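You operate a simulated robot arm through the tools that you are given. There is no shell and no other tool. Be economical: measure what you need, move in short steps, check, and stop when the job is done.

The job below is to be done with a simulated robot arm. You get a single attempt, and the scene is never put back.

## Task
Stack three fittings on test port three and check them.
Fine: red, orange and grey fitting, in that order; then press check: all lamps must be green.

It is judged by the outcome, as a careful person would: the job done as asked, and still so three seconds after it is handed in. It fails if anything else is knocked over, pushed out of place, dropped, spilled or broken.

## Robot
A 7-joint arm with a two-finger parallel gripper, fixed in place. Base frame: the origin is at the foot of the arm, x ahead of it, y to its left, z up; the work surface is at about z = 0.806. Readings come in m, degrees, newtons and seconds.
With the tool pointing down near the work surface it reaches from about 0.3 to 0.7 m from the base axis. Its first joint turns from -66.0 to 66.0 degrees. Payload 1.57 kg.
The TCP is the grasp point between the finger pads, 0.03 m short of the fingertips. In the tool frame z runs along the fingers and y along their closing line. Largest opening 0.11 m; finger width 0.024, thickness 0.012; the body of the gripper, 0.048 by 0.112 m, starts 0.078 m behind the TCP.
Orientation is that of the tool frame in the base frame, as [roll, pitch, yaw] about the fixed x, y, z axes, in that order (R = Rz(yaw) Ry(pitch) Rx(roll)). With the fingers straight down and closing along the base's y, the tool's x points along the base's -x, its y along +y and its z along -z.

## Interface
- The arm moves only by the tool jog_arm. Its argument "rows" is text: rows parted by semicolons, each of 7 numbers parted by spaces: the shift along the tool's x, y, z in units of 200 mm (1.0 is 200 mm), then the turn, a rotation vector about the tool's x, y, z in units of 90 degrees (1.0 is 90 degrees), then the opening, from 0 (shut) to 1 (fully open). In form: x y z rx ry rz fingers; .... A call has 1 to 8 rows; each row is the pose to reach, as a shift and turn from the pose commanded when the call began, along the tool's axes at that moment. A call with a number of a shift or a turn outside -1 to 1 is refused whole. Each row takes 0.2 s and may step no farther than 0.05 m and 8.6 degrees from the row before; otherwise, or with a gripper value out of range, the whole call is refused. A pose out of reach is approached as far as the arm can. The call stops where the force on the tool passes 40 N (or 10 N more than at its start, if that is more) or the arm is blocked; 0.2 s more then pass. Each finger travels about 0.108 m/s and halts on what it meets, pressing with about 41 N; the grip force reading is that of the motor and also rises with nothing between the fingers. The clock runs only during rows and for 0.2 s after the last one: add rows that repeat a pose to give the fingers time. The reply holds the time, the measured pose of the TCP, the force on the tool along the base axes, the opening and the grip force, in the units named above and with some noise.
- Cameras (640 x 400 px; columns grow to the right, rows downward): "scene" is fixed at [0.1603, -0.3969, 1.3892]; the picture's right is [0.79, -0.61, 0.00], its down [-0.44, -0.57, -0.69] and it looks along [0.43, 0.55, -0.72] (base axes); focal length 304 px, centre (320, 200). "wrist" rides on the gripper at [-0.036, 0, -0.08] in the tool frame; the picture's right is [0.00, -1.00, 0.00], its down [0.97, 0.00, -0.24] and it looks along [0.24, 0.00, 0.97] (tool axes); focal length 218 px, centre (320, 200).
- capture(camera): a new picture of that camera. No time passes.
- pixel_to_xyz(camera, pixels): for up to 12 pixels [column, row] of the newest picture of that camera ("zoom" is the newest enlarged one), the place [x, y, z] in the base frame of the surface seen there, good to about 0.002 m. No time passes.
- close_up(camera, box): a new picture of the part [left, top, right, bottom] of that camera's present view, enlarged. No time passes.
- sign_off(): hands the job in; it is judged then, once.

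Go step by step. Measure first, check grasps and placings, and put right what went wrong. The budget is 80 turns and 34 pictures, counting those below and the enlarged ones. Unless the task says otherwise, let go and move clear before handing in, and close with one line.

The tools are called as name(argument=value, ...) on one line, values as JSON. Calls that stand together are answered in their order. jog_arm: Moves the arm, as the interface text tells. Its arguments: {"type":"object","properties":{"rows":{"type":"string"}},"required":["rows"]} The other tools are called the same way: capture (camera) takes a picture; pixel_to_xyz (camera, pixels) gives the place of the surface under pixels of a picture; close_up (camera, box) takes an enlarged picture of a part of a camera's view; sign_off () hands the job in.

At the start:

```text
time_s: 0.0
ee_pos: [0.3411, 0.0429, 1.1164]
orientation: [180.0, 0.0, 180.0]
contact_force: [-0.7, -0.3, 0.1]
opening: 0.1099
grip_force: 0.1
```

scene: 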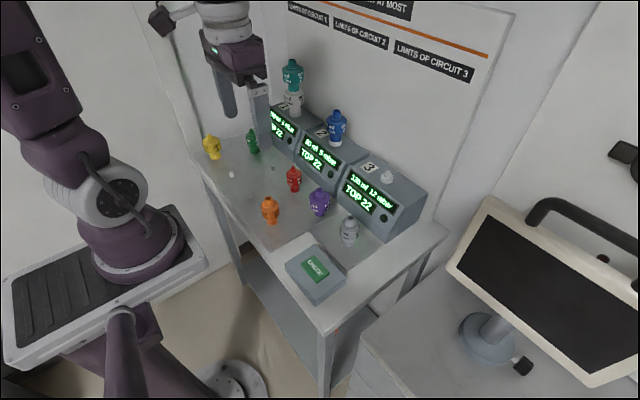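
wrist: 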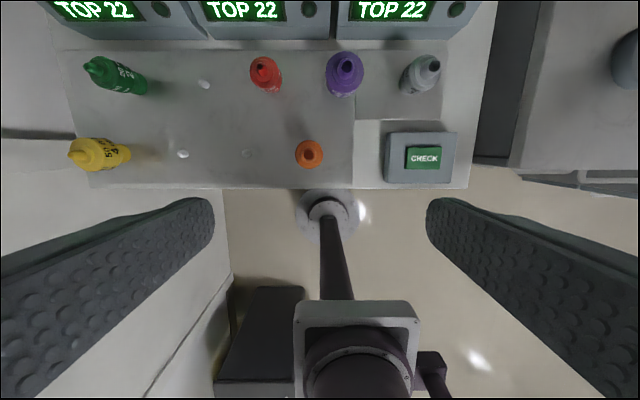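

The scene shows ports 1–3 with displays, the fittings on the table, and the CHECK button near (317,267). I'll zoom in to read the labels.

close_up(camera="scene", box=[260, 140, 440, 310])

close_up(camera="scene", box=[260, 0, 500, 150])

pixel_to_xyz(camera="scene", pixels=[[293, 170], [269, 200], [349, 220], [387, 173], [387, 181], [316, 266], [293, 188], [270, 222], [348, 242], [319, 192], [400, 190], [367, 175]])

```text
2.35 times, centred on (350, 225) of scene
```

zoom: 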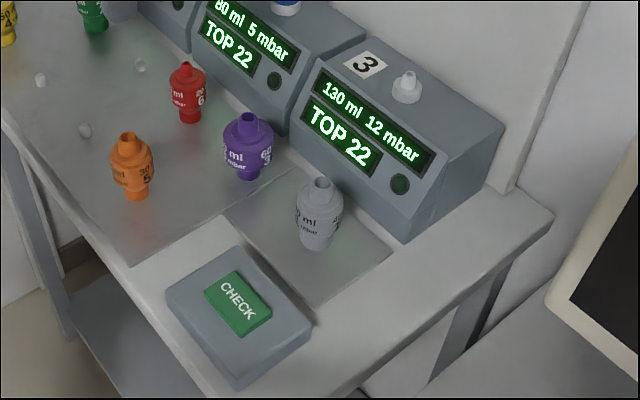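

```text
2.67 times, centred on (380, 75) of scene
```

zoom: 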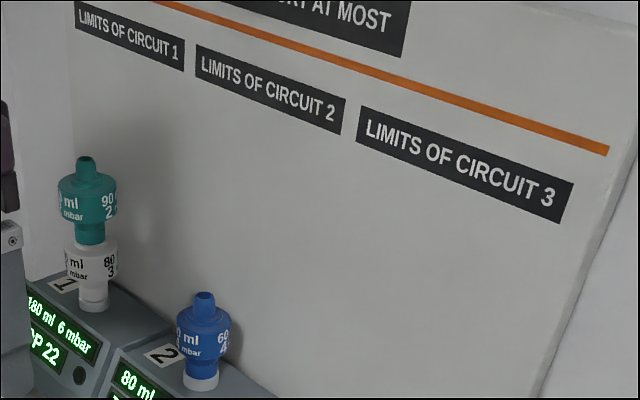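

```text
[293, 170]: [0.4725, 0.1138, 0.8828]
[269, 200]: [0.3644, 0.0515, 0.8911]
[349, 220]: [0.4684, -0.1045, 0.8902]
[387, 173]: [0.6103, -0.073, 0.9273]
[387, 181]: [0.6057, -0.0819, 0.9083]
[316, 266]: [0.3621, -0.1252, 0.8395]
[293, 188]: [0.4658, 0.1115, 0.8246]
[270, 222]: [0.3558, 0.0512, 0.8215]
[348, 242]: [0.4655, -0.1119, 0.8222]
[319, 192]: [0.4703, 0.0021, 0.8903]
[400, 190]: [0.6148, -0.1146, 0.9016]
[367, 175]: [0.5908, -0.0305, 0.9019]
```

Port 3 wants 130 ml, 12 mbar, TOP 22; its spigot is at (387,177). Next I'll read the labels on the fittings.

close_up(camera="scene", box=[250, 155, 340, 230])

close_up(camera="scene", box=[325, 150, 425, 250])

close_up(camera="wrist", box=[230, 30, 470, 190])

```text
5.33 times, centred on (295, 192) of scene
```

zoom: 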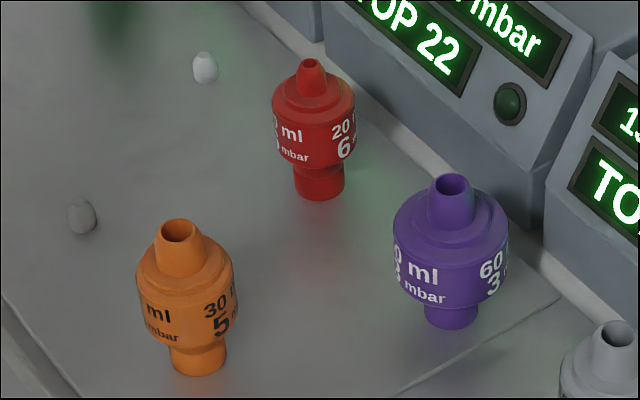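

```text
4.00 times, centred on (375, 200) of scene
```

zoom: 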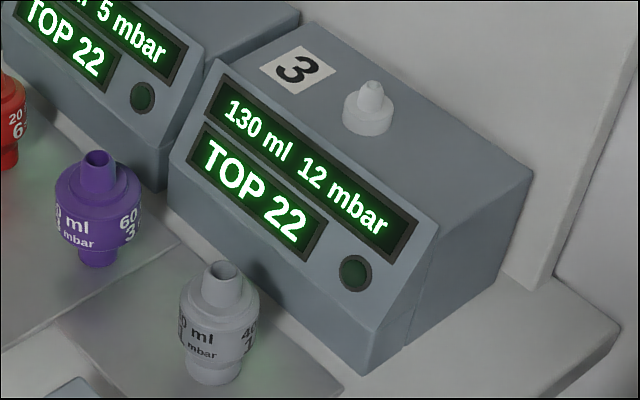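

```text
2.50 times, centred on (350, 110) of wrist
```

zoom: 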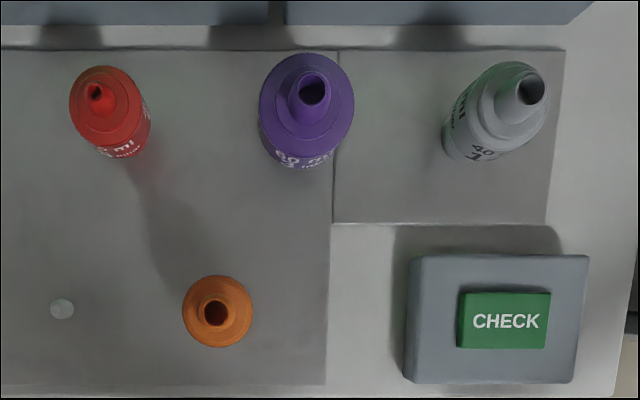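

Red reads 20 ml/6 mbar, orange 30/5 and grey 40/1, so the totals are 90 ml and 12 mbar. I'll tilt the wrist camera up to read the cut-off sign on the wall before moving anything.

jog_arm(rows="0 0 0 0 -0.094 0 1; 0 0 0 0 -0.188 0 1; 0 0 0 0 -0.282 0 1; 0 0 0 0 -0.376 0 1; 0 0 0 0 -0.47 0 1; 0 0 0 0 -0.564 0 1; 0 0 0 0 -0.658 0 1; 0 0 0 0 -0.752 0 1")

capture(camera="wrist")

```text
time_s: 1.8
ee_pos: [0.3282, 0.1235, 1.1895]
orientation: [179.1, 67.6, 179.1]
contact_force: [0.6, 1.0, -1.4]
opening: 0.1101
grip_force: 0.0
out of reach, approached as far as the arm can: row 6, 7, 8
```

```text
26 pictures are left
```

wrist: 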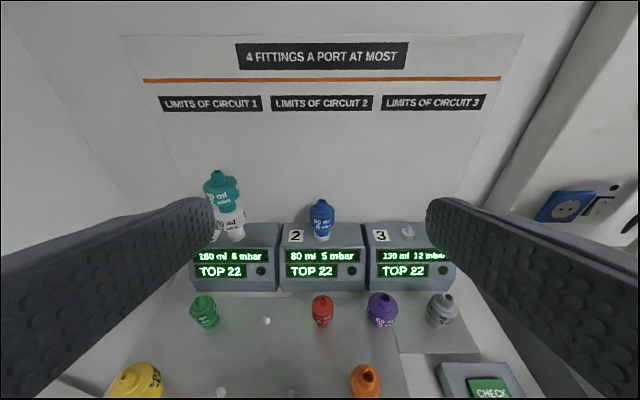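

The sign reads "4 FITTINGS A PORT AT MOST". I'll zoom in on the displays and the fittings already fitted on circuits 1 and 2.

close_up(camera="wrist", box=[185, 165, 345, 285])

close_up(camera="wrist", box=[300, 215, 460, 335])

```text
3.33 times, centred on (265, 225) of wrist
```

zoom: 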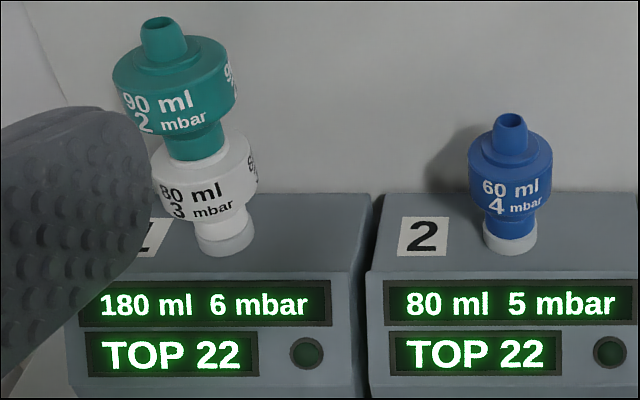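

```text
3.33 times, centred on (380, 275) of wrist
```

zoom: 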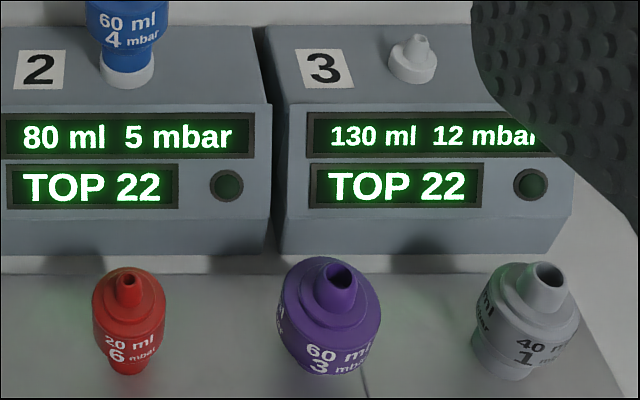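

Circuits 1 and 2 are within their limits, and so is the requested stack: 90 ≤ 130 ml and 12 ≤ 12 mbar. I'll turn the tool back down.

jog_arm(rows="0 0 0 0 0.094 0 1; 0 0 0 0 0.188 0 1; 0 0 0 0 0.282 0 1; 0 0 0 0 0.376 0 1; 0 0 0 0 0.47 0 1; 0 0 0 0 0.564 0 1; 0 0 0 0 0.658 0 1; 0 0 0 0 0.752 0 1")

close_up(camera="scene", box=[273, 155, 313, 195])

```text
time_s: 3.6
ee_pos: [0.3295, 0.1237, 1.1898]
orientation: [-180.0, 0.0, 179.9]
contact_force: [-0.1, 0.3, -0.1]
opening: 0.1098
grip_force: 0.1
```

```text
10.00 times, centred on (293, 175) of scene
```

zoom: 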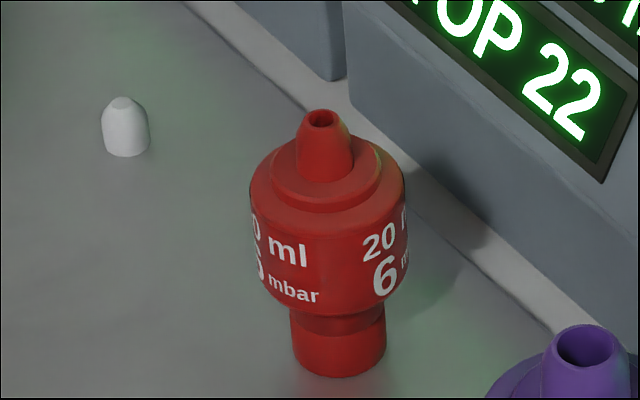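

The tool is back vertical. In the zoom the red fitting has its body between rows 170 and 310 and its spigot tip at (321,118), so I'll measure those points.

pixel_to_xyz(camera="zoom", pixels=[[322, 112], [322, 130], [325, 188], [325, 215], [328, 300], [338, 340], [341, 370], [258, 230], [400, 220], [300, 350], [380, 350], [125, 103]])

close_up(camera="scene", box=[250, 190, 290, 230])

```text
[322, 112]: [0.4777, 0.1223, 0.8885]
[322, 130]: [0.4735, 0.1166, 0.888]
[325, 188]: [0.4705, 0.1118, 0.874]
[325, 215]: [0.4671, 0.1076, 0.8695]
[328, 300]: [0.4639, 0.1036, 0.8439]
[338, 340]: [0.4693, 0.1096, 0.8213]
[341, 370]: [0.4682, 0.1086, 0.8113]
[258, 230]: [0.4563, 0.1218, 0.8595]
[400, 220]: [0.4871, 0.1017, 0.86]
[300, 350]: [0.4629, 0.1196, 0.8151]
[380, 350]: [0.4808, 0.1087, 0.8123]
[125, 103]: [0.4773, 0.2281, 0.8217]
```

```text
10.00 times, centred on (270, 210) of scene
```

zoom: 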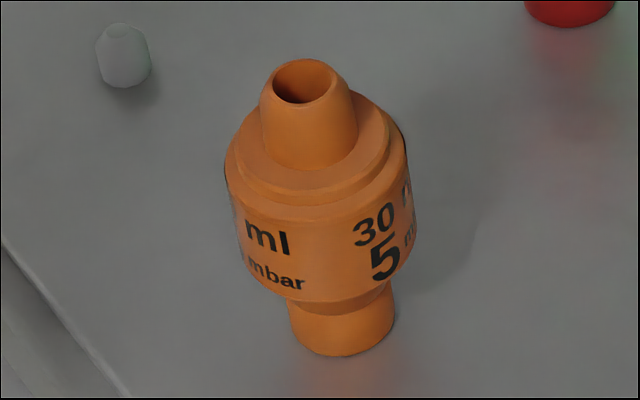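

The red axis is about (0.4755, 0.119), with its body between z = 0.842 and 0.872. I'll move above it.

jog_arm(rows="-0.146 -0.005 0.19 0 0 0 1; -0.292 -0.01 0.38 0 0 0 1; -0.438 -0.014 0.57 0 0 0 1; -0.584 -0.019 0.76 0 0 0 1; -0.73 -0.024 0.95 0 0 0 1; -0.73 -0.024 0.95 0 0 0 1")

capture(camera="wrist")

```text
time_s: 5.0
ee_pos: [0.4751, 0.1199, 0.9981]
orientation: [179.9, 0.0, -179.9]
contact_force: [-0.1, 0.3, -0.1]
opening: 0.1101
grip_force: 0.0
```

```text
21 pictures are left
```

wrist: 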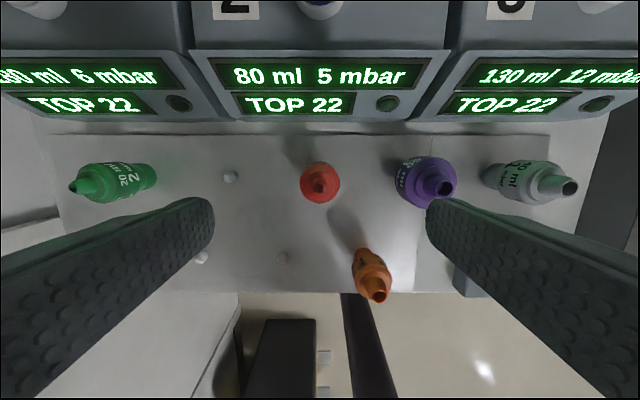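

Red sits at column 320, which matches y = 0.12. I'll check its x using the spigot tip, and also measure the other fittings and the port spigot.

pixel_to_xyz(camera="wrist", pixels=[[319, 184], [301, 182], [339, 182], [319, 164], [319, 200], [376, 296], [376, 250], [430, 170], [569, 187]])

```text
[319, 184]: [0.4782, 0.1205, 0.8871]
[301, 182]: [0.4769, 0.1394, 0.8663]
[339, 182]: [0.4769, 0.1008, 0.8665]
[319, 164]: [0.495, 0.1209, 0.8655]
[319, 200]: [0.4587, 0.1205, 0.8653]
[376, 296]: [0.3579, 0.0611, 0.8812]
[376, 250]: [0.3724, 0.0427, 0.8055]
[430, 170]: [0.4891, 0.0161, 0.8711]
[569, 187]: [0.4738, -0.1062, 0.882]
```

The red axis is (0.477, 0.1202) and it is 38 mm across. I'll descend to z ≈ 0.857 and close.

jog_arm(rows="-0.009 0 0.2 0 0 0 1; -0.009 0 0.4 0 0 0 1; -0.009 0 0.6 0 0 0 1; -0.009 0 0.705 0 0 0 1; -0.009 0 0.705 0 0 0 0.2; -0.009 0 0.705 0 0 0 0.2; -0.009 0 0.705 0 0 0 0.2; -0.009 0 0.705 0 0 0 0.2")

```text
time_s: 6.8
ee_pos: [0.4772, 0.1193, 0.859]
orientation: [180.0, 0.0, 179.9]
contact_force: [-0.5, -0.8, -0.2]
opening: 0.0386
grip_force: 41.3
```

Red is held (opening 38.6 mm, 41 N). I'll lift it and measure the port-3 spigot.

jog_arm(rows="0 0 -0.1 0 0 0 0.2; 0 0 -0.3 0 0 0 0.2; 0 0 -0.5 0 0 0 0.2; 0 0 -0.7 0 0 0 0.2; 0 0 -0.8 0 0 0 0.2")

close_up(camera="scene", box=[362, 155, 412, 195])

pixel_to_xyz(camera="zoom", pixels=[[322, 205], [322, 215], [322, 250], [322, 280], [322, 310], [280, 280], [365, 280], [300, 240], [345, 240], [322, 340], [322, 190], [322, 180]])

```text
time_s: 8.0
ee_pos: [0.477, 0.119, 1.0189]
orientation: [-179.9, 0.0, -180.0]
contact_force: [0.5, -0.3, -0.5]
opening: 0.0386
grip_force: 41.3
```

```text
10.00 times, centred on (387, 175) of scene
```

zoom: 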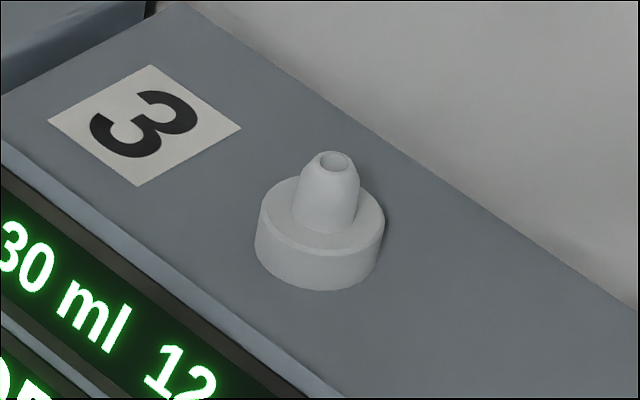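

```text
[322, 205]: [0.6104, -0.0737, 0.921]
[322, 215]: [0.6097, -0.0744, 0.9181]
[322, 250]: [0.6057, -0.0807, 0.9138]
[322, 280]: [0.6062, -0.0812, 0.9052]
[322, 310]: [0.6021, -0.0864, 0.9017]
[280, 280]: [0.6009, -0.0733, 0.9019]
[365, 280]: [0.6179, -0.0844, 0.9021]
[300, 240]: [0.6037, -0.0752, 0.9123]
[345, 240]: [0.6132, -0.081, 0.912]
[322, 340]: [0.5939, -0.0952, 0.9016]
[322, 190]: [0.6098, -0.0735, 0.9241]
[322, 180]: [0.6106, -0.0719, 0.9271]
```

The port collar top is at z ≈ 0.9125, and the axis is near (0.615, -0.067). I'll move sideways first, then partly forward, and view it with the wrist camera.

jog_arm(rows="0 -0.232 -0.05 0 0 0 0.2; 0 -0.465 -0.1 0 0 0 0.2; 0 -0.697 -0.1 0 0 0 0.2; 0 -0.93 -0.1 0 0 0 0.2; -0.2 -0.93 -0.1 0 0 0 0.2; -0.4 -0.93 -0.1 0 0 0 0.2; -0.4 -0.93 -0.1 0 0 0 0.2")

capture(camera="wrist")

```text
time_s: 9.6
ee_pos: [0.5561, -0.0671, 1.0383]
orientation: [-179.9, 0.0, -179.9]
contact_force: [-0.6, -0.3, -1.3]
opening: 0.0387
grip_force: 40.9
```

```text
19 pictures are left
```

wrist: 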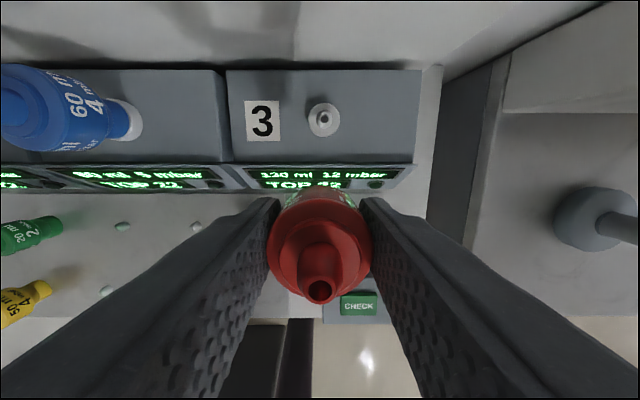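

The spigot shows at (323,119) with its collar around it, so I'll measure the centre from the collar edges.

close_up(camera="wrist", box=[298, 100, 348, 140])

```text
10.00 times, centred on (323, 120) of wrist
```

zoom: 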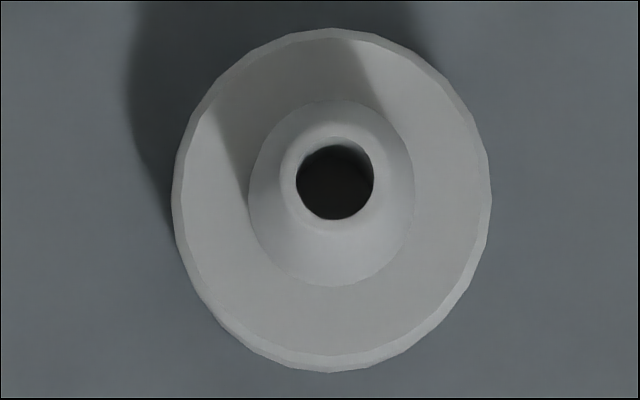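

pixel_to_xyz(camera="zoom", pixels=[[190, 192], [478, 192], [335, 45], [335, 345], [284, 180], [386, 180], [335, 128], [335, 228]])

```text
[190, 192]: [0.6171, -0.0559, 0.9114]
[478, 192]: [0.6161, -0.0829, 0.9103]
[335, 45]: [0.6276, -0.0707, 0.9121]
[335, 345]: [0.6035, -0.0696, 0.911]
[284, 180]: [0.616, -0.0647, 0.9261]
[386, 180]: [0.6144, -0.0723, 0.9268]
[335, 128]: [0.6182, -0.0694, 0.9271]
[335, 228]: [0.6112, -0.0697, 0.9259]
```

The port axis is (0.6152, -0.069). I'll move over it, then lower gently.

jog_arm(rows="-0.15 -0.005 0 0 0 0 0.2; -0.2955 -0.0095 0 0 0 0 0.2; -0.2955 -0.0095 0.12 0 0 0 0.2; -0.2955 -0.0095 0.24 0 0 0 0.2; -0.2955 -0.0095 0.24 0 0 0 0.2")

close_up(camera="scene", box=[350, 120, 420, 200])

```text
time_s: 10.8
ee_pos: [0.6169, -0.0687, 0.991]
orientation: [179.9, 0.0, -180.0]
contact_force: [0.1, 0.7, -0.8]
opening: 0.0388
grip_force: 41.6
```

```text
5.00 times, centred on (385, 160) of scene
```

zoom: 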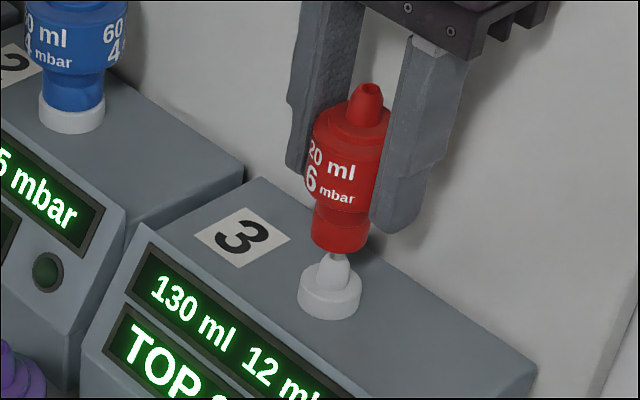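

Red is lined up just above the spigot, so I'll lower it in small steps.

jog_arm(rows="0.005 0 0.03 0 0 0 0.2; 0.005 0 0.06 0 0 0 0.2; 0.005 0 0.09 0 0 0 0.2; 0.005 0 0.11 0 0 0 0.2; 0.005 0 0.125 0 0 0 0.2; 0.005 0 0.135 0 0 0 0.2")

close_up(camera="scene", box=[350, 120, 420, 200])

```text
time_s: 12.2
ee_pos: [0.6168, -0.0689, 0.9653]
orientation: [180.0, 0.3, -180.0]
contact_force: [9.9, -11.8, 9.6]
opening: 0.0384
grip_force: 40.8
```

```text
5.00 times, centred on (385, 160) of scene
```

zoom: 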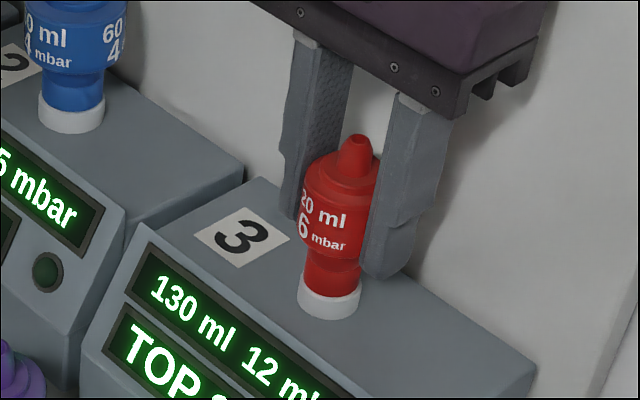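

Red is seated: its base is at z ≈ 0.912 on the collar, with an upward force. I'll release it and rise.

jog_arm(rows="0 0 0 0 0 0 0.6; 0 0 0 0 0 0 1; 0 0 0 0 0 0 1; 0 0 -0.15 0 0 0 1; 0 0 -0.35 0 0 0 1; 0 0 -0.6 0 0 0 1; 0.2 0 -0.6 0 0 0 1; 0.4 0 -0.6 0 0 0 1")

capture(camera="wrist")

```text
time_s: 14.0
ee_pos: [0.5351, -0.0686, 1.0831]
orientation: [-179.9, 0.0, 180.0]
contact_force: [-0.6, 0.2, -0.1]
opening: 0.11
grip_force: 0.0
```

```text
15 pictures are left
```

wrist: 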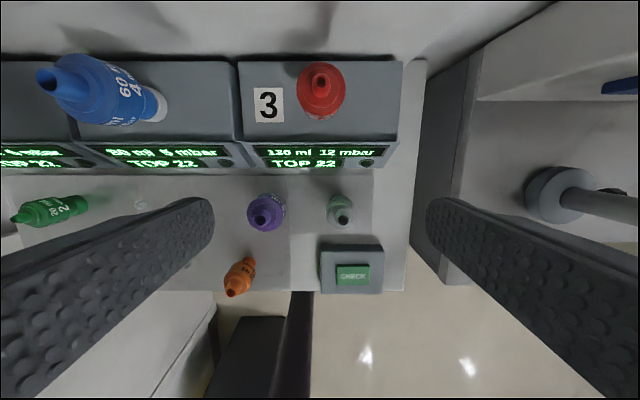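

Red stands upright on port 3. I'll measure its spigot, along with orange and grey.

pixel_to_xyz(camera="wrist", pixels=[[321, 80], [321, 86], [300, 90], [344, 90], [321, 66], [321, 108], [234, 288], [340, 214], [329, 211], [353, 211], [341, 199], [264, 215]])

pixel_to_xyz(camera="scene", pixels=[[269, 197], [262, 206], [277, 206], [268, 213], [269, 221], [349, 217], [340, 230], [357, 230], [348, 236], [348, 243]])

```text
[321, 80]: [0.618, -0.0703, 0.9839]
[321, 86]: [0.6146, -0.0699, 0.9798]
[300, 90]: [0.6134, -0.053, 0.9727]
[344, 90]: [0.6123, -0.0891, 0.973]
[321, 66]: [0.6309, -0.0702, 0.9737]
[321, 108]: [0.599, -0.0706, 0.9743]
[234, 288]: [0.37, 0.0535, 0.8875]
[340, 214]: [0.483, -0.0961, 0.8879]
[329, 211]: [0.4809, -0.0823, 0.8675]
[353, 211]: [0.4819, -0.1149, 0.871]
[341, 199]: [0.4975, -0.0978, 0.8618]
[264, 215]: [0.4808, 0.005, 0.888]
```

```text
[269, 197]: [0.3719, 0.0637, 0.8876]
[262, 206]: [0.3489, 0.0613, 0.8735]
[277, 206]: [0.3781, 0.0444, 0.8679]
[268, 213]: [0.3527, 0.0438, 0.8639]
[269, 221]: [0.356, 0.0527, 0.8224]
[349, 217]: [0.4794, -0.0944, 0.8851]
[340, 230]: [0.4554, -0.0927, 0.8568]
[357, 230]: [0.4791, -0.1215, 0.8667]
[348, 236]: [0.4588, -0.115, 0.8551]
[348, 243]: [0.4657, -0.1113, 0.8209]
```

Red's spigot axis is at about (0.616, -0.070). I'll move above orange near (0.367, 0.058).

jog_arm(rows="0.168 0.127 0 0 0 0 1; 0.336 0.253 0 0 0 0 1; 0.504 0.38 0.1 0 0 0 1; 0.672 0.506 0.2 0 0 0 1; 0.84 0.633 0.35 0 0 0 1; 0.84 0.633 0.43 0 0 0 1; 0.84 0.633 0.43 0 0 0 1")

capture(camera="wrist")

```text
refused: row 5 steps farther than a row can; nothing moved
```

```text
14 pictures are left
```

wrist: 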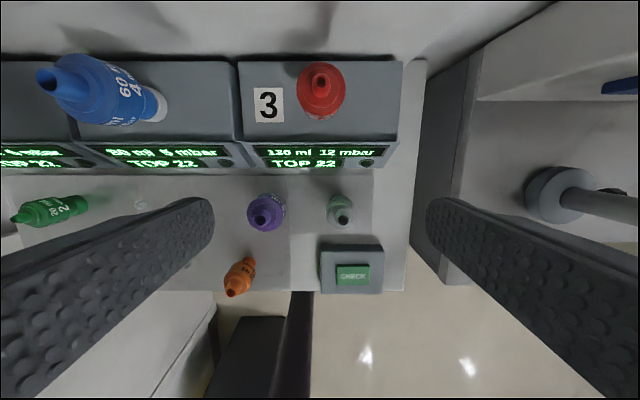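

The call was refused for one oversized step and nothing moved. I'll resend it with smaller steps.

jog_arm(rows="0.168 0.127 0 0 0 0 1; 0.336 0.253 0.05 0 0 0 1; 0.504 0.38 0.1 0 0 0 1; 0.672 0.506 0.2 0 0 0 1; 0.84 0.633 0.3 0 0 0 1; 0.84 0.633 0.43 0 0 0 1; 0.84 0.633 0.43 0 0 0 1")

```text
time_s: 15.6
ee_pos: [0.3666, 0.0604, 0.9953]
orientation: [-180.0, 0.1, -180.0]
contact_force: [-0.4, -0.3, 0.9]
opening: 0.11
grip_force: 0.1
```

close_up(camera="wrist", box=[260, 150, 360, 230])

pixel_to_xyz(camera="zoom", pixels=[[320, 80], [320, 120], [320, 160], [320, 200], [320, 240], [320, 280], [240, 180], [280, 180], [360, 180], [400, 180], [220, 180], [420, 180]])

```text
5.00 times, centred on (310, 190) of wrist
```

zoom: 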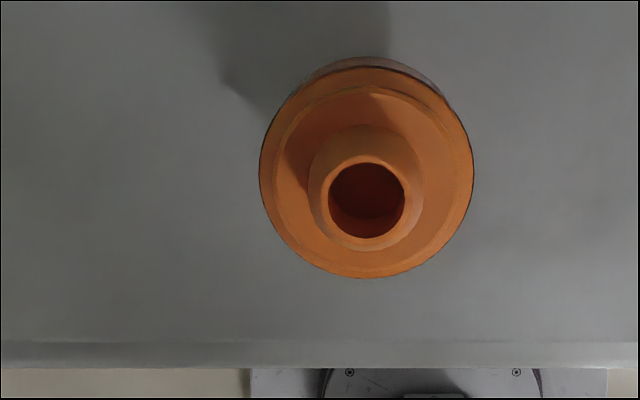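

```text
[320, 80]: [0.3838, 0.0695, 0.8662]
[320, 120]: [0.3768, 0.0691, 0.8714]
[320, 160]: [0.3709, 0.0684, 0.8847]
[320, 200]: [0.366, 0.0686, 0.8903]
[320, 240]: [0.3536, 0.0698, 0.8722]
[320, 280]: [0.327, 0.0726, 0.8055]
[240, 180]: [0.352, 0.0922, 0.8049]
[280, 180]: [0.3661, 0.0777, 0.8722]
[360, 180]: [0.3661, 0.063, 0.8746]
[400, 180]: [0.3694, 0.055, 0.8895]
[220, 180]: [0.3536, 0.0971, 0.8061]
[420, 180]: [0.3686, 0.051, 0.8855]
```

Orange is centred at about (0.366, 0.061), almost exactly under the TCP. I'll descend and grasp.

jog_arm(rows="0 0.002 0.2 0 0 0 1; 0 0.002 0.4 0 0 0 1; 0 0.002 0.6 0 0 0 1; 0 0.002 0.68 0 0 0 1; 0 0.002 0.68 0 0 0 0.2; 0 0.002 0.68 0 0 0 0.2; 0 0.002 0.68 0 0 0 0.2; 0 0.002 0.68 0 0 0 0.2")

```text
time_s: 17.4
ee_pos: [0.3672, 0.0581, 0.8615]
orientation: [-180.0, 0.0, -180.0]
contact_force: [0.5, -0.2, 0.5]
opening: 0.0404
grip_force: 41.1
```

Orange is gripped (40.4 mm). I'll lift and move sideways.

jog_arm(rows="0 0 -0.1 0 0 0 0.2; 0 0 -0.3 0 0 0 0.2; 0 0 -0.53 0 0 0 0.2; 0 0 -0.76 0 0 0 0.2; 0 0 -1 0 0 0 0.2; 0 -0.22 -1 0 0 0 0.2; 0 -0.44 -1 0 0 0 0.2; 0 -0.64 -1 0 0 0 0.2")

```text
time_s: 19.2
ee_pos: [0.3671, -0.0703, 1.0608]
orientation: [-179.9, 0.0, -179.9]
contact_force: [-0.2, -0.4, 0.1]
opening: 0.0404
grip_force: 41.0
```

Orange is up. I'll go forward to just short of the port, a little higher.

jog_arm(rows="-0.19 0 -0.1 0 0 0 0.2; -0.38 0 -0.15 0 0 0 0.2; -0.57 0 -0.15 0 0 0 0.2; -0.76 0 -0.15 0 0 0 0.2; -0.95 0 -0.15 0 0 0 0.2; -0.95 0 -0.15 0 0 0 0.2")

close_up(camera="wrist", box=[270, 70, 370, 150])

pixel_to_xyz(camera="zoom", pixels=[[320, 120], [320, 160], [320, 200], [320, 240], [320, 280], [320, 320], [220, 220], [260, 220], [300, 220], [340, 220], [380, 220], [420, 220]])

```text
time_s: 20.6
ee_pos: [0.5588, -0.0696, 1.0912]
orientation: [180.0, 0.0, 180.0]
contact_force: [-0.2, 0.6, -0.1]
opening: 0.0404
grip_force: 41.1
```

```text
5.00 times, centred on (320, 110) of wrist
```

zoom: 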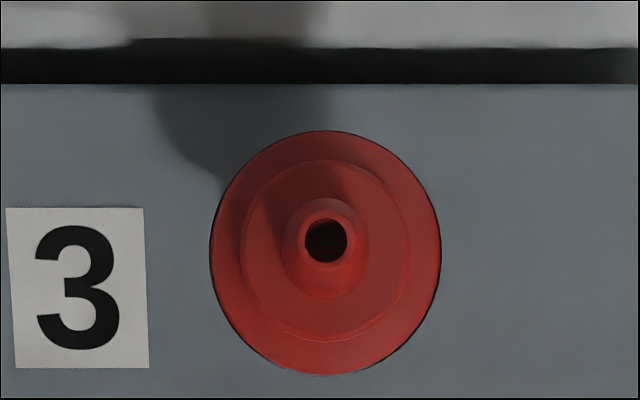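

```text
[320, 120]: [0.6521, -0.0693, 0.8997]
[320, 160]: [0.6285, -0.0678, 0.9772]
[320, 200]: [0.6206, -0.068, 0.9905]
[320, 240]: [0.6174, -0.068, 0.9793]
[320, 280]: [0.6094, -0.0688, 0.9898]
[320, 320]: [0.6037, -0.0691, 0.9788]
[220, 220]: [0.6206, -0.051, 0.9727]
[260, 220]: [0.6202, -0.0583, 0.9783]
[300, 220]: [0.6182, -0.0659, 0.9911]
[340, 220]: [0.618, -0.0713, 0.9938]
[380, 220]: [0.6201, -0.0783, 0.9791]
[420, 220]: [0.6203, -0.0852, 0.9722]
```

Red's spigot axis is at (0.615, -0.069), with the tip at z = 0.994 and the step at 0.979. I'll align orange above it.

jog_arm(rows="-0.15 0 0 0 0 0 0.2; -0.2835 0 0 0 0 0 0.2; -0.2835 0 0.09 0 0 0 0.2; -0.2835 0 0.17 0 0 0 0.2; -0.2835 0 0.17 0 0 0 0.2")

close_up(camera="scene", box=[350, 80, 430, 180])

```text
time_s: 21.8
ee_pos: [0.6143, -0.0704, 1.0566]
orientation: [-180.0, -0.1, -180.0]
contact_force: [0.5, 0.1, -0.9]
opening: 0.0404
grip_force: 41.2
```

```text
4.00 times, centred on (390, 130) of scene
```

zoom: 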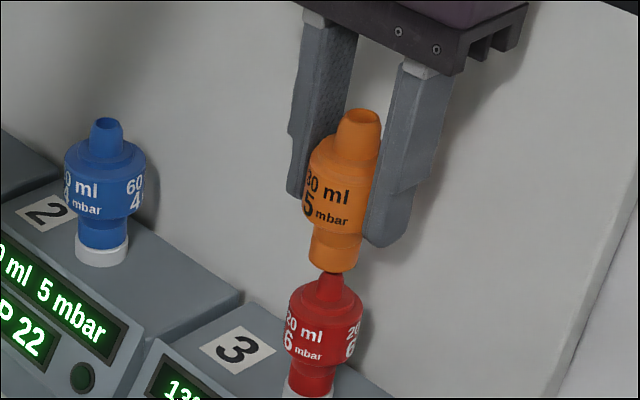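

Orange is aligned over red's spigot. I'll lower it in small steps.

jog_arm(rows="0 0 0.03 0 0 0 0.2; 0 0 0.055 0 0 0 0.2; 0 0 0.08 0 0 0 0.2; 0 0 0.095 0 0 0 0.2; 0 0 0.105 0 0 0 0.2; 0 0 0.115 0 0 0 0.2")

close_up(camera="scene", box=[350, 80, 430, 180])

```text
time_s: 23.2
ee_pos: [0.6149, -0.07, 1.0343]
orientation: [180.0, 0.1, -180.0]
contact_force: [8.5, -1.1, 3.3]
opening: 0.0404
grip_force: 41.4
```

```text
4.00 times, centred on (390, 130) of scene
```

zoom: 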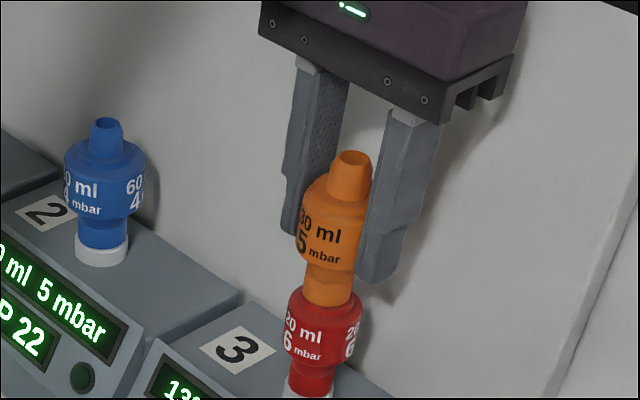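

Orange looks seated but the force is light. I'll nudge down 1.5 mm to confirm contact before releasing.

jog_arm(rows="-0.004 0 0.005 0 0 0 0.2; -0.004 0 0.008 0 0 0 0.2")

```text
time_s: 23.8
ee_pos: [0.6158, -0.0702, 1.0342]
orientation: [-179.9, 0.2, 180.0]
contact_force: [9.9, -1.1, 14.0]
opening: 0.0409
grip_force: 41.2
```

The downward force grew to 14 N without further travel, so orange is seated. I'll release and retreat.

jog_arm(rows="0 0 0 0 0 0 0.6; 0 0 0 0 0 0 1; 0 0 0 0 0 0 1; 0 0 -0.15 0 0 0 1; 0 0 -0.35 0 0 0 1; 0.2 0 -0.5 0 0 0 1; 0.42 0 -0.5 0 0 0 1; 0.64 0 -0.5 0 0 0 1")

```text
time_s: 25.6
ee_pos: [0.4871, -0.0698, 1.1324]
orientation: [-180.0, 0.1, 180.0]
contact_force: [-0.6, 0.7, 0.4]
opening: 0.1102
grip_force: 0.0
```

I'm clear of the stack. Next I'll go above grey near (0.478, -0.098) with the opening reduced so purple stays clear.

jog_arm(rows="0.045 -0.07 0.2 0 0 0 0.8; 0.045 -0.14 0.4 0 0 0 0.8; 0.045 -0.14 0.6 0 0 0 0.8; 0.045 -0.14 0.67 0 0 0 0.8; 0.045 -0.14 0.67 0 0 0 0.8")

close_up(camera="wrist", box=[270, 150, 370, 230])

pixel_to_xyz(camera="zoom", pixels=[[320, 80], [320, 120], [320, 160], [320, 200], [320, 240], [320, 280], [240, 180], [280, 180], [360, 180], [400, 180], [220, 180], [420, 180]])

```text
time_s: 26.8
ee_pos: [0.4765, -0.0973, 0.9989]
orientation: [180.0, 0.1, -180.0]
contact_force: [0.4, -0.4, -0.7]
opening: 0.0881
grip_force: 0.1
```

```text
5.00 times, centred on (320, 190) of wrist
```

zoom: 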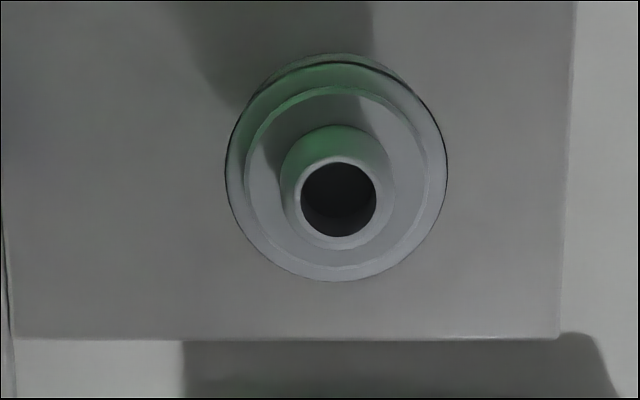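

```text
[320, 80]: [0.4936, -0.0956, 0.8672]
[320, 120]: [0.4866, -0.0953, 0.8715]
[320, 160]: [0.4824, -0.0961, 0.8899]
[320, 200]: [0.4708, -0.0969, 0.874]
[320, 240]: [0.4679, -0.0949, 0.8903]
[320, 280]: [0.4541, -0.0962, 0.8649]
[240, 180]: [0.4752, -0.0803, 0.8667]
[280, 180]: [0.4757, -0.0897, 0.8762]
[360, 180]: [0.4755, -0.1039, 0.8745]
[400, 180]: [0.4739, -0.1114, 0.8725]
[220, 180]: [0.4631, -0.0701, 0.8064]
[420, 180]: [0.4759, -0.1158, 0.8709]
```

Grey's axis is at (0.475, -0.0987). I'll descend and grasp.

jog_arm(rows="0.006 -0.007 0.2 0 0 0 0.8; 0.006 -0.007 0.4 0 0 0 0.8; 0.006 -0.007 0.6 0 0 0 0.8; 0.006 -0.007 0.69 0 0 0 0.8; 0.006 -0.007 0.69 0 0 0 0.2; 0.006 -0.007 0.69 0 0 0 0.2; 0.006 -0.007 0.69 0 0 0 0.2; 0.006 -0.007 0.69 0 0 0 0.2")

```text
time_s: 28.6
ee_pos: [0.4771, -0.0984, 0.8609]
orientation: [-180.0, 0.0, -180.0]
contact_force: [-0.2, -0.3, 0.4]
opening: 0.0424
grip_force: 41.2
```

Grey is held (42.4 mm). I'll lift it straight up.

jog_arm(rows="0 0 -0.1 0 0 0 0.2; 0 0 -0.3 0 0 0 0.2; 0 0 -0.53 0 0 0 0.2; 0 0 -0.76 0 0 0 0.2; 0 0 -1 0 0 0 0.2; 0 0 -1 0 0 0 0.2")

jog_arm(rows="0 0.05 -0.2 0 0 0 0.2; 0 0.1 -0.4 0 0 0 0.2; 0 0.142 -0.5 0 0 0 0.2; -0.2 0.142 -0.5 0 0 0 0.2; -0.4 0.142 -0.5 0 0 0 0.2; -0.4 0.142 -0.5 0 0 0 0.2")

close_up(camera="wrist", box=[270, 70, 370, 150])

pixel_to_xyz(camera="zoom", pixels=[[320, 120], [320, 160], [320, 200], [320, 240], [320, 280], [320, 320], [220, 220], [260, 220], [300, 220], [340, 220], [380, 220], [420, 220]])

```text
time_s: 30.0
ee_pos: [0.476, -0.0981, 1.0622]
orientation: [-180.0, -0.1, 180.0]
contact_force: [0.8, 0.6, 0.1]
opening: 0.0424
grip_force: 40.9
```

```text
time_s: 31.4
ee_pos: [0.5573, -0.0706, 1.1609]
orientation: [-180.0, -0.1, -179.9]
contact_force: [-0.6, -0.7, -0.5]
opening: 0.0426
grip_force: 40.7
```

```text
5.00 times, centred on (320, 110) of wrist
```

zoom: 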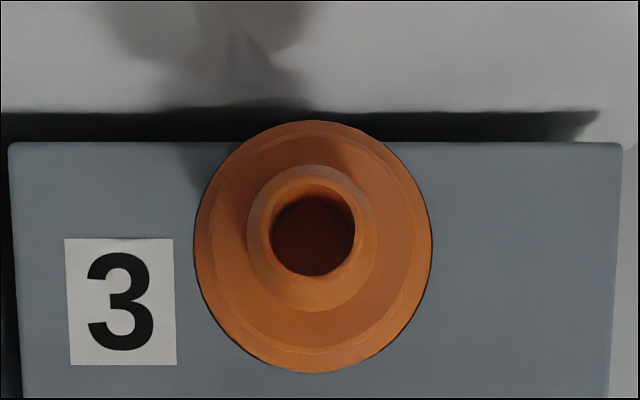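

```text
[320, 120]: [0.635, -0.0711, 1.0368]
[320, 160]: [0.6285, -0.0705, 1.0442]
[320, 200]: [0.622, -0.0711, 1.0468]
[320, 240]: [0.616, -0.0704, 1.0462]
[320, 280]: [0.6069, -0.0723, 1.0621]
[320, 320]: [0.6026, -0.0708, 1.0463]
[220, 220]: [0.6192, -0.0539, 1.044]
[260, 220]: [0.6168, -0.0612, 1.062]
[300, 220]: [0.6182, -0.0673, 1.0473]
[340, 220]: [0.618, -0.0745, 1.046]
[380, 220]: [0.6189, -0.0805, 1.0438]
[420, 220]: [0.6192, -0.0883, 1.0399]
```

Orange's spigot axis is at about (0.6145, -0.070), with the tip at z = 1.062 and the step at 1.046. I'll align grey above it.

jog_arm(rows="-0.15 0 0 0 0 0 0.2; -0.2895 0.001 0 0 0 0 0.2; -0.2895 0.001 0.1 0 0 0 0.2; -0.2895 0.001 0.185 0 0 0 0.2; -0.2895 0.001 0.185 0 0 0 0.2")

close_up(camera="scene", box=[350, 40, 440, 160])

```text
time_s: 32.6
ee_pos: [0.6149, -0.07, 1.1239]
orientation: [180.0, 0.0, -180.0]
contact_force: [0.5, 0.0, 0.7]
opening: 0.0428
grip_force: 40.7
```

```text
3.33 times, centred on (395, 100) of scene
```

zoom: 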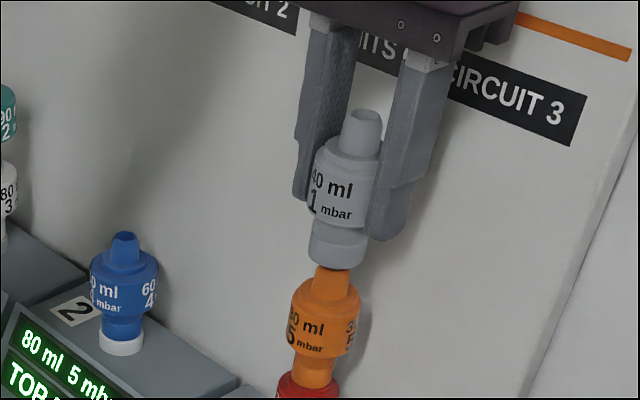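

Grey is aligned above orange, so I'll lower it gently.

jog_arm(rows="0 0 0.03 0 0 0 0.2; 0 0 0.055 0 0 0 0.2; 0 0 0.08 0 0 0 0.2; 0 0 0.1 0 0 0 0.2; 0 0 0.11 0 0 0 0.2; 0 0 0.118 0 0 0 0.2")

```text
time_s: 34.0
ee_pos: [0.6138, -0.0707, 1.1018]
orientation: [-179.9, 0.0, -179.9]
contact_force: [1.8, 0.3, 0.1]
opening: 0.0428
grip_force: 41.2
```

jog_arm(rows="-0.002 0 0.006 0 0 0 0.2; -0.002 0 0.012 0 0 0 0.2; -0.002 0 0.018 0 0 0 0.2")

close_up(camera="scene", box=[350, 40, 440, 160])

```text
time_s: 34.8
ee_pos: [0.6148, -0.0695, 1.0989]
orientation: [-179.9, 0.3, -180.0]
contact_force: [3.2, 2.4, 23.1]
opening: 0.0426
grip_force: 41.2
```

```text
3.33 times, centred on (395, 100) of scene
```

zoom: 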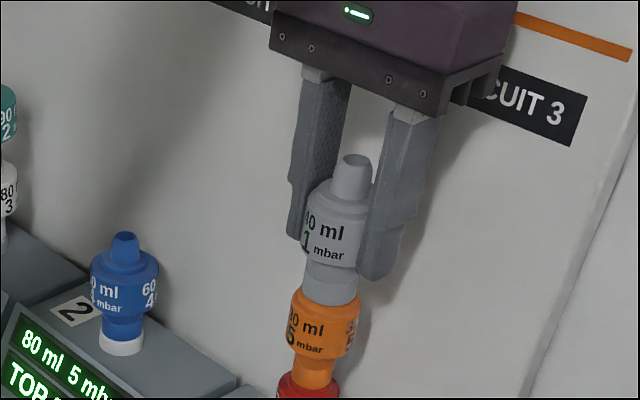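

Grey is seated, with 23 N of contact. I'll release and retreat.

jog_arm(rows="0 0 -0.008 0 0 0 0.6; 0 0 -0.008 0 0 0 1; 0 0 -0.008 0 0 0 1; 0 0 -0.2 0 0 0 1; 0 0 -0.42 0 0 0 1; 0.2 0 -0.45 0 0 0 1; 0.44 0 -0.45 0 0 0 1; 0.68 0 -0.45 0 0 0 1")

capture(camera="scene")

```text
time_s: 36.6
ee_pos: [0.4778, -0.0706, 1.1864]
orientation: [-180.0, 0.2, 179.9]
contact_force: [-0.8, -0.4, -0.3]
opening: 0.1101
grip_force: 0.1
out of reach, approached as far as the arm can: row 5
```

```text
5 pictures are left
```

scene: 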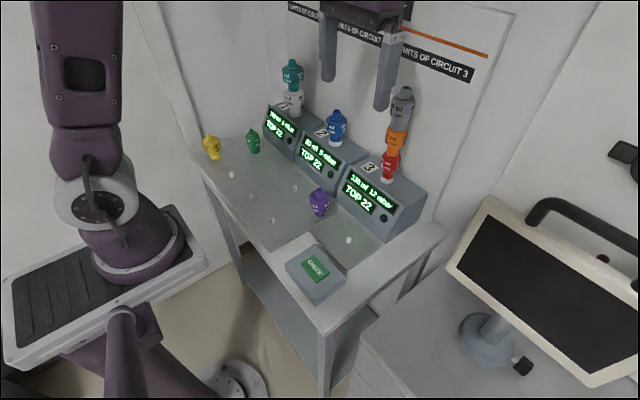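

The stack of red, orange and grey stands straight at (395,130). Now I'll measure the CHECK button.

pixel_to_xyz(camera="scene", pixels=[[316, 266], [306, 264], [325, 268], [316, 258], [314, 274], [300, 272], [334, 270]])

```text
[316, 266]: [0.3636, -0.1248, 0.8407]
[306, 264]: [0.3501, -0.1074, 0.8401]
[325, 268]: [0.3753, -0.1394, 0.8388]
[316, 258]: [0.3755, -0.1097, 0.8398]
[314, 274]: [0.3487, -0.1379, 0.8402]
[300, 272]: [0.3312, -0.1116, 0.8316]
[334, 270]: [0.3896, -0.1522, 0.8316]
```

The button centre is (0.3625, -0.1235) with its top at z = 0.840. I'll close the fingers and go above it.

jog_arm(rows="0.15 -0.07 0.1 0 0 0 0.5; 0.3 -0.14 0.25 0 0 0 0; 0.45 -0.21 0.4 0 0 0 0; 0.5765 -0.2645 0.55 0 0 0 0; 0.5765 -0.2645 0.77 0 0 0 0; 0.5765 -0.2645 0.98 0 0 0 0; 0.5765 -0.2645 0.98 0 0 0 0; 0.5765 -0.2645 0.98 0 0 0 0")

```text
time_s: 38.4
ee_pos: [0.3633, -0.1235, 0.9898]
orientation: [179.9, 0.1, -179.9]
contact_force: [0.4, 0.4, 0.4]
opening: 0.0
grip_force: 21.0
```

I'm over the button with the fingers shut. I'll press down in fine steps.

jog_arm(rows="0 0 0.24 0 0 0 0; 0 0 0.45 0 0 0 0; 0 0 0.57 0 0 0 0; 0 0 0.59 0 0 0 0; 0 0 0.605 0 0 0 0; 0 0 0.62 0 0 0 0; 0 0 0.63 0 0 0 0")

close_up(camera="scene", box=[255, 70, 455, 310])

```text
time_s: 40.0
ee_pos: [0.3631, -0.1229, 0.8645]
orientation: [180.0, -0.1, 180.0]
contact_force: [1.2, 0.0, 3.6]
opening: 0.0002
grip_force: 21.3
```

```text
1.67 times, centred on (355, 190) of scene
```

zoom: 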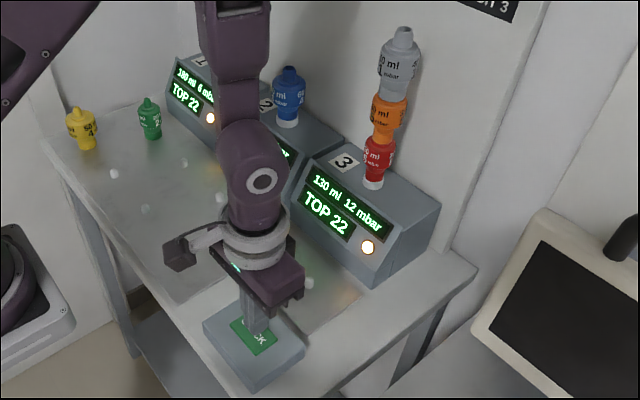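

The press registered: the lamps on ports 1 and 3 are amber, so the check is probably running. I'll withdraw and look again.

jog_arm(rows="0 0 -0.1 0 0 0 0; 0 0 -0.3 0 0 0 0; 0 0 -0.5 0 0 0 0; 0 0 -0.7 0 0 0 0; 0.1 0 -0.9 0 0 0 0; 0.1 0 -0.9 0 0 0 0; 0.1 0 -0.9 0 0 0 0; 0.1 0 -0.9 0 0 0 0")

jog_arm(rows="0 0.2 0 0 0 0 0; 0 0.4 0 0 0 0 0; 0 0.6 0 0 0 0 0; 0 0.8 0 0 0 0 0; 0 0.8 0 0 0 0 0; 0 0.8 0 0 0 0 0; 0 0.8 0 0 0 0 0; 0 0.8 0 0 0 0 0")

close_up(camera="scene", box=[255, 50, 455, 300])

```text
time_s: 41.8
ee_pos: [0.3436, -0.1234, 1.0449]
orientation: [-180.0, 0.0, 180.0]
contact_force: [0.1, 0.1, -0.2]
opening: 0.0
grip_force: 21.3
```

```text
time_s: 43.6
ee_pos: [0.3462, 0.0363, 1.044]
orientation: [-180.0, 0.0, -180.0]
contact_force: [0.0, 0.4, -0.3]
opening: 0.0
grip_force: 21.1
```

```text
1.60 times, centred on (355, 175) of scene
```

zoom: 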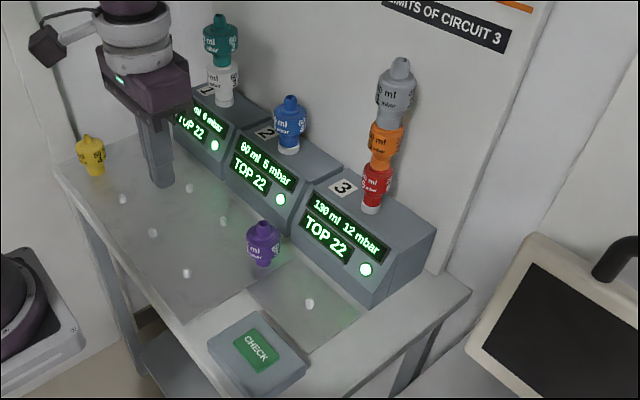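

All three lamps are lit green at zoom (214,146), (280,199) and (365,269). The stack stands and the arm is clear, so I'll hand in.

sign_off()

```text
The job is handed in.
```

The red, orange and grey fittings are stacked in that order on test port three; I pressed CHECK, all three lamps turned green, and the job is handed in.
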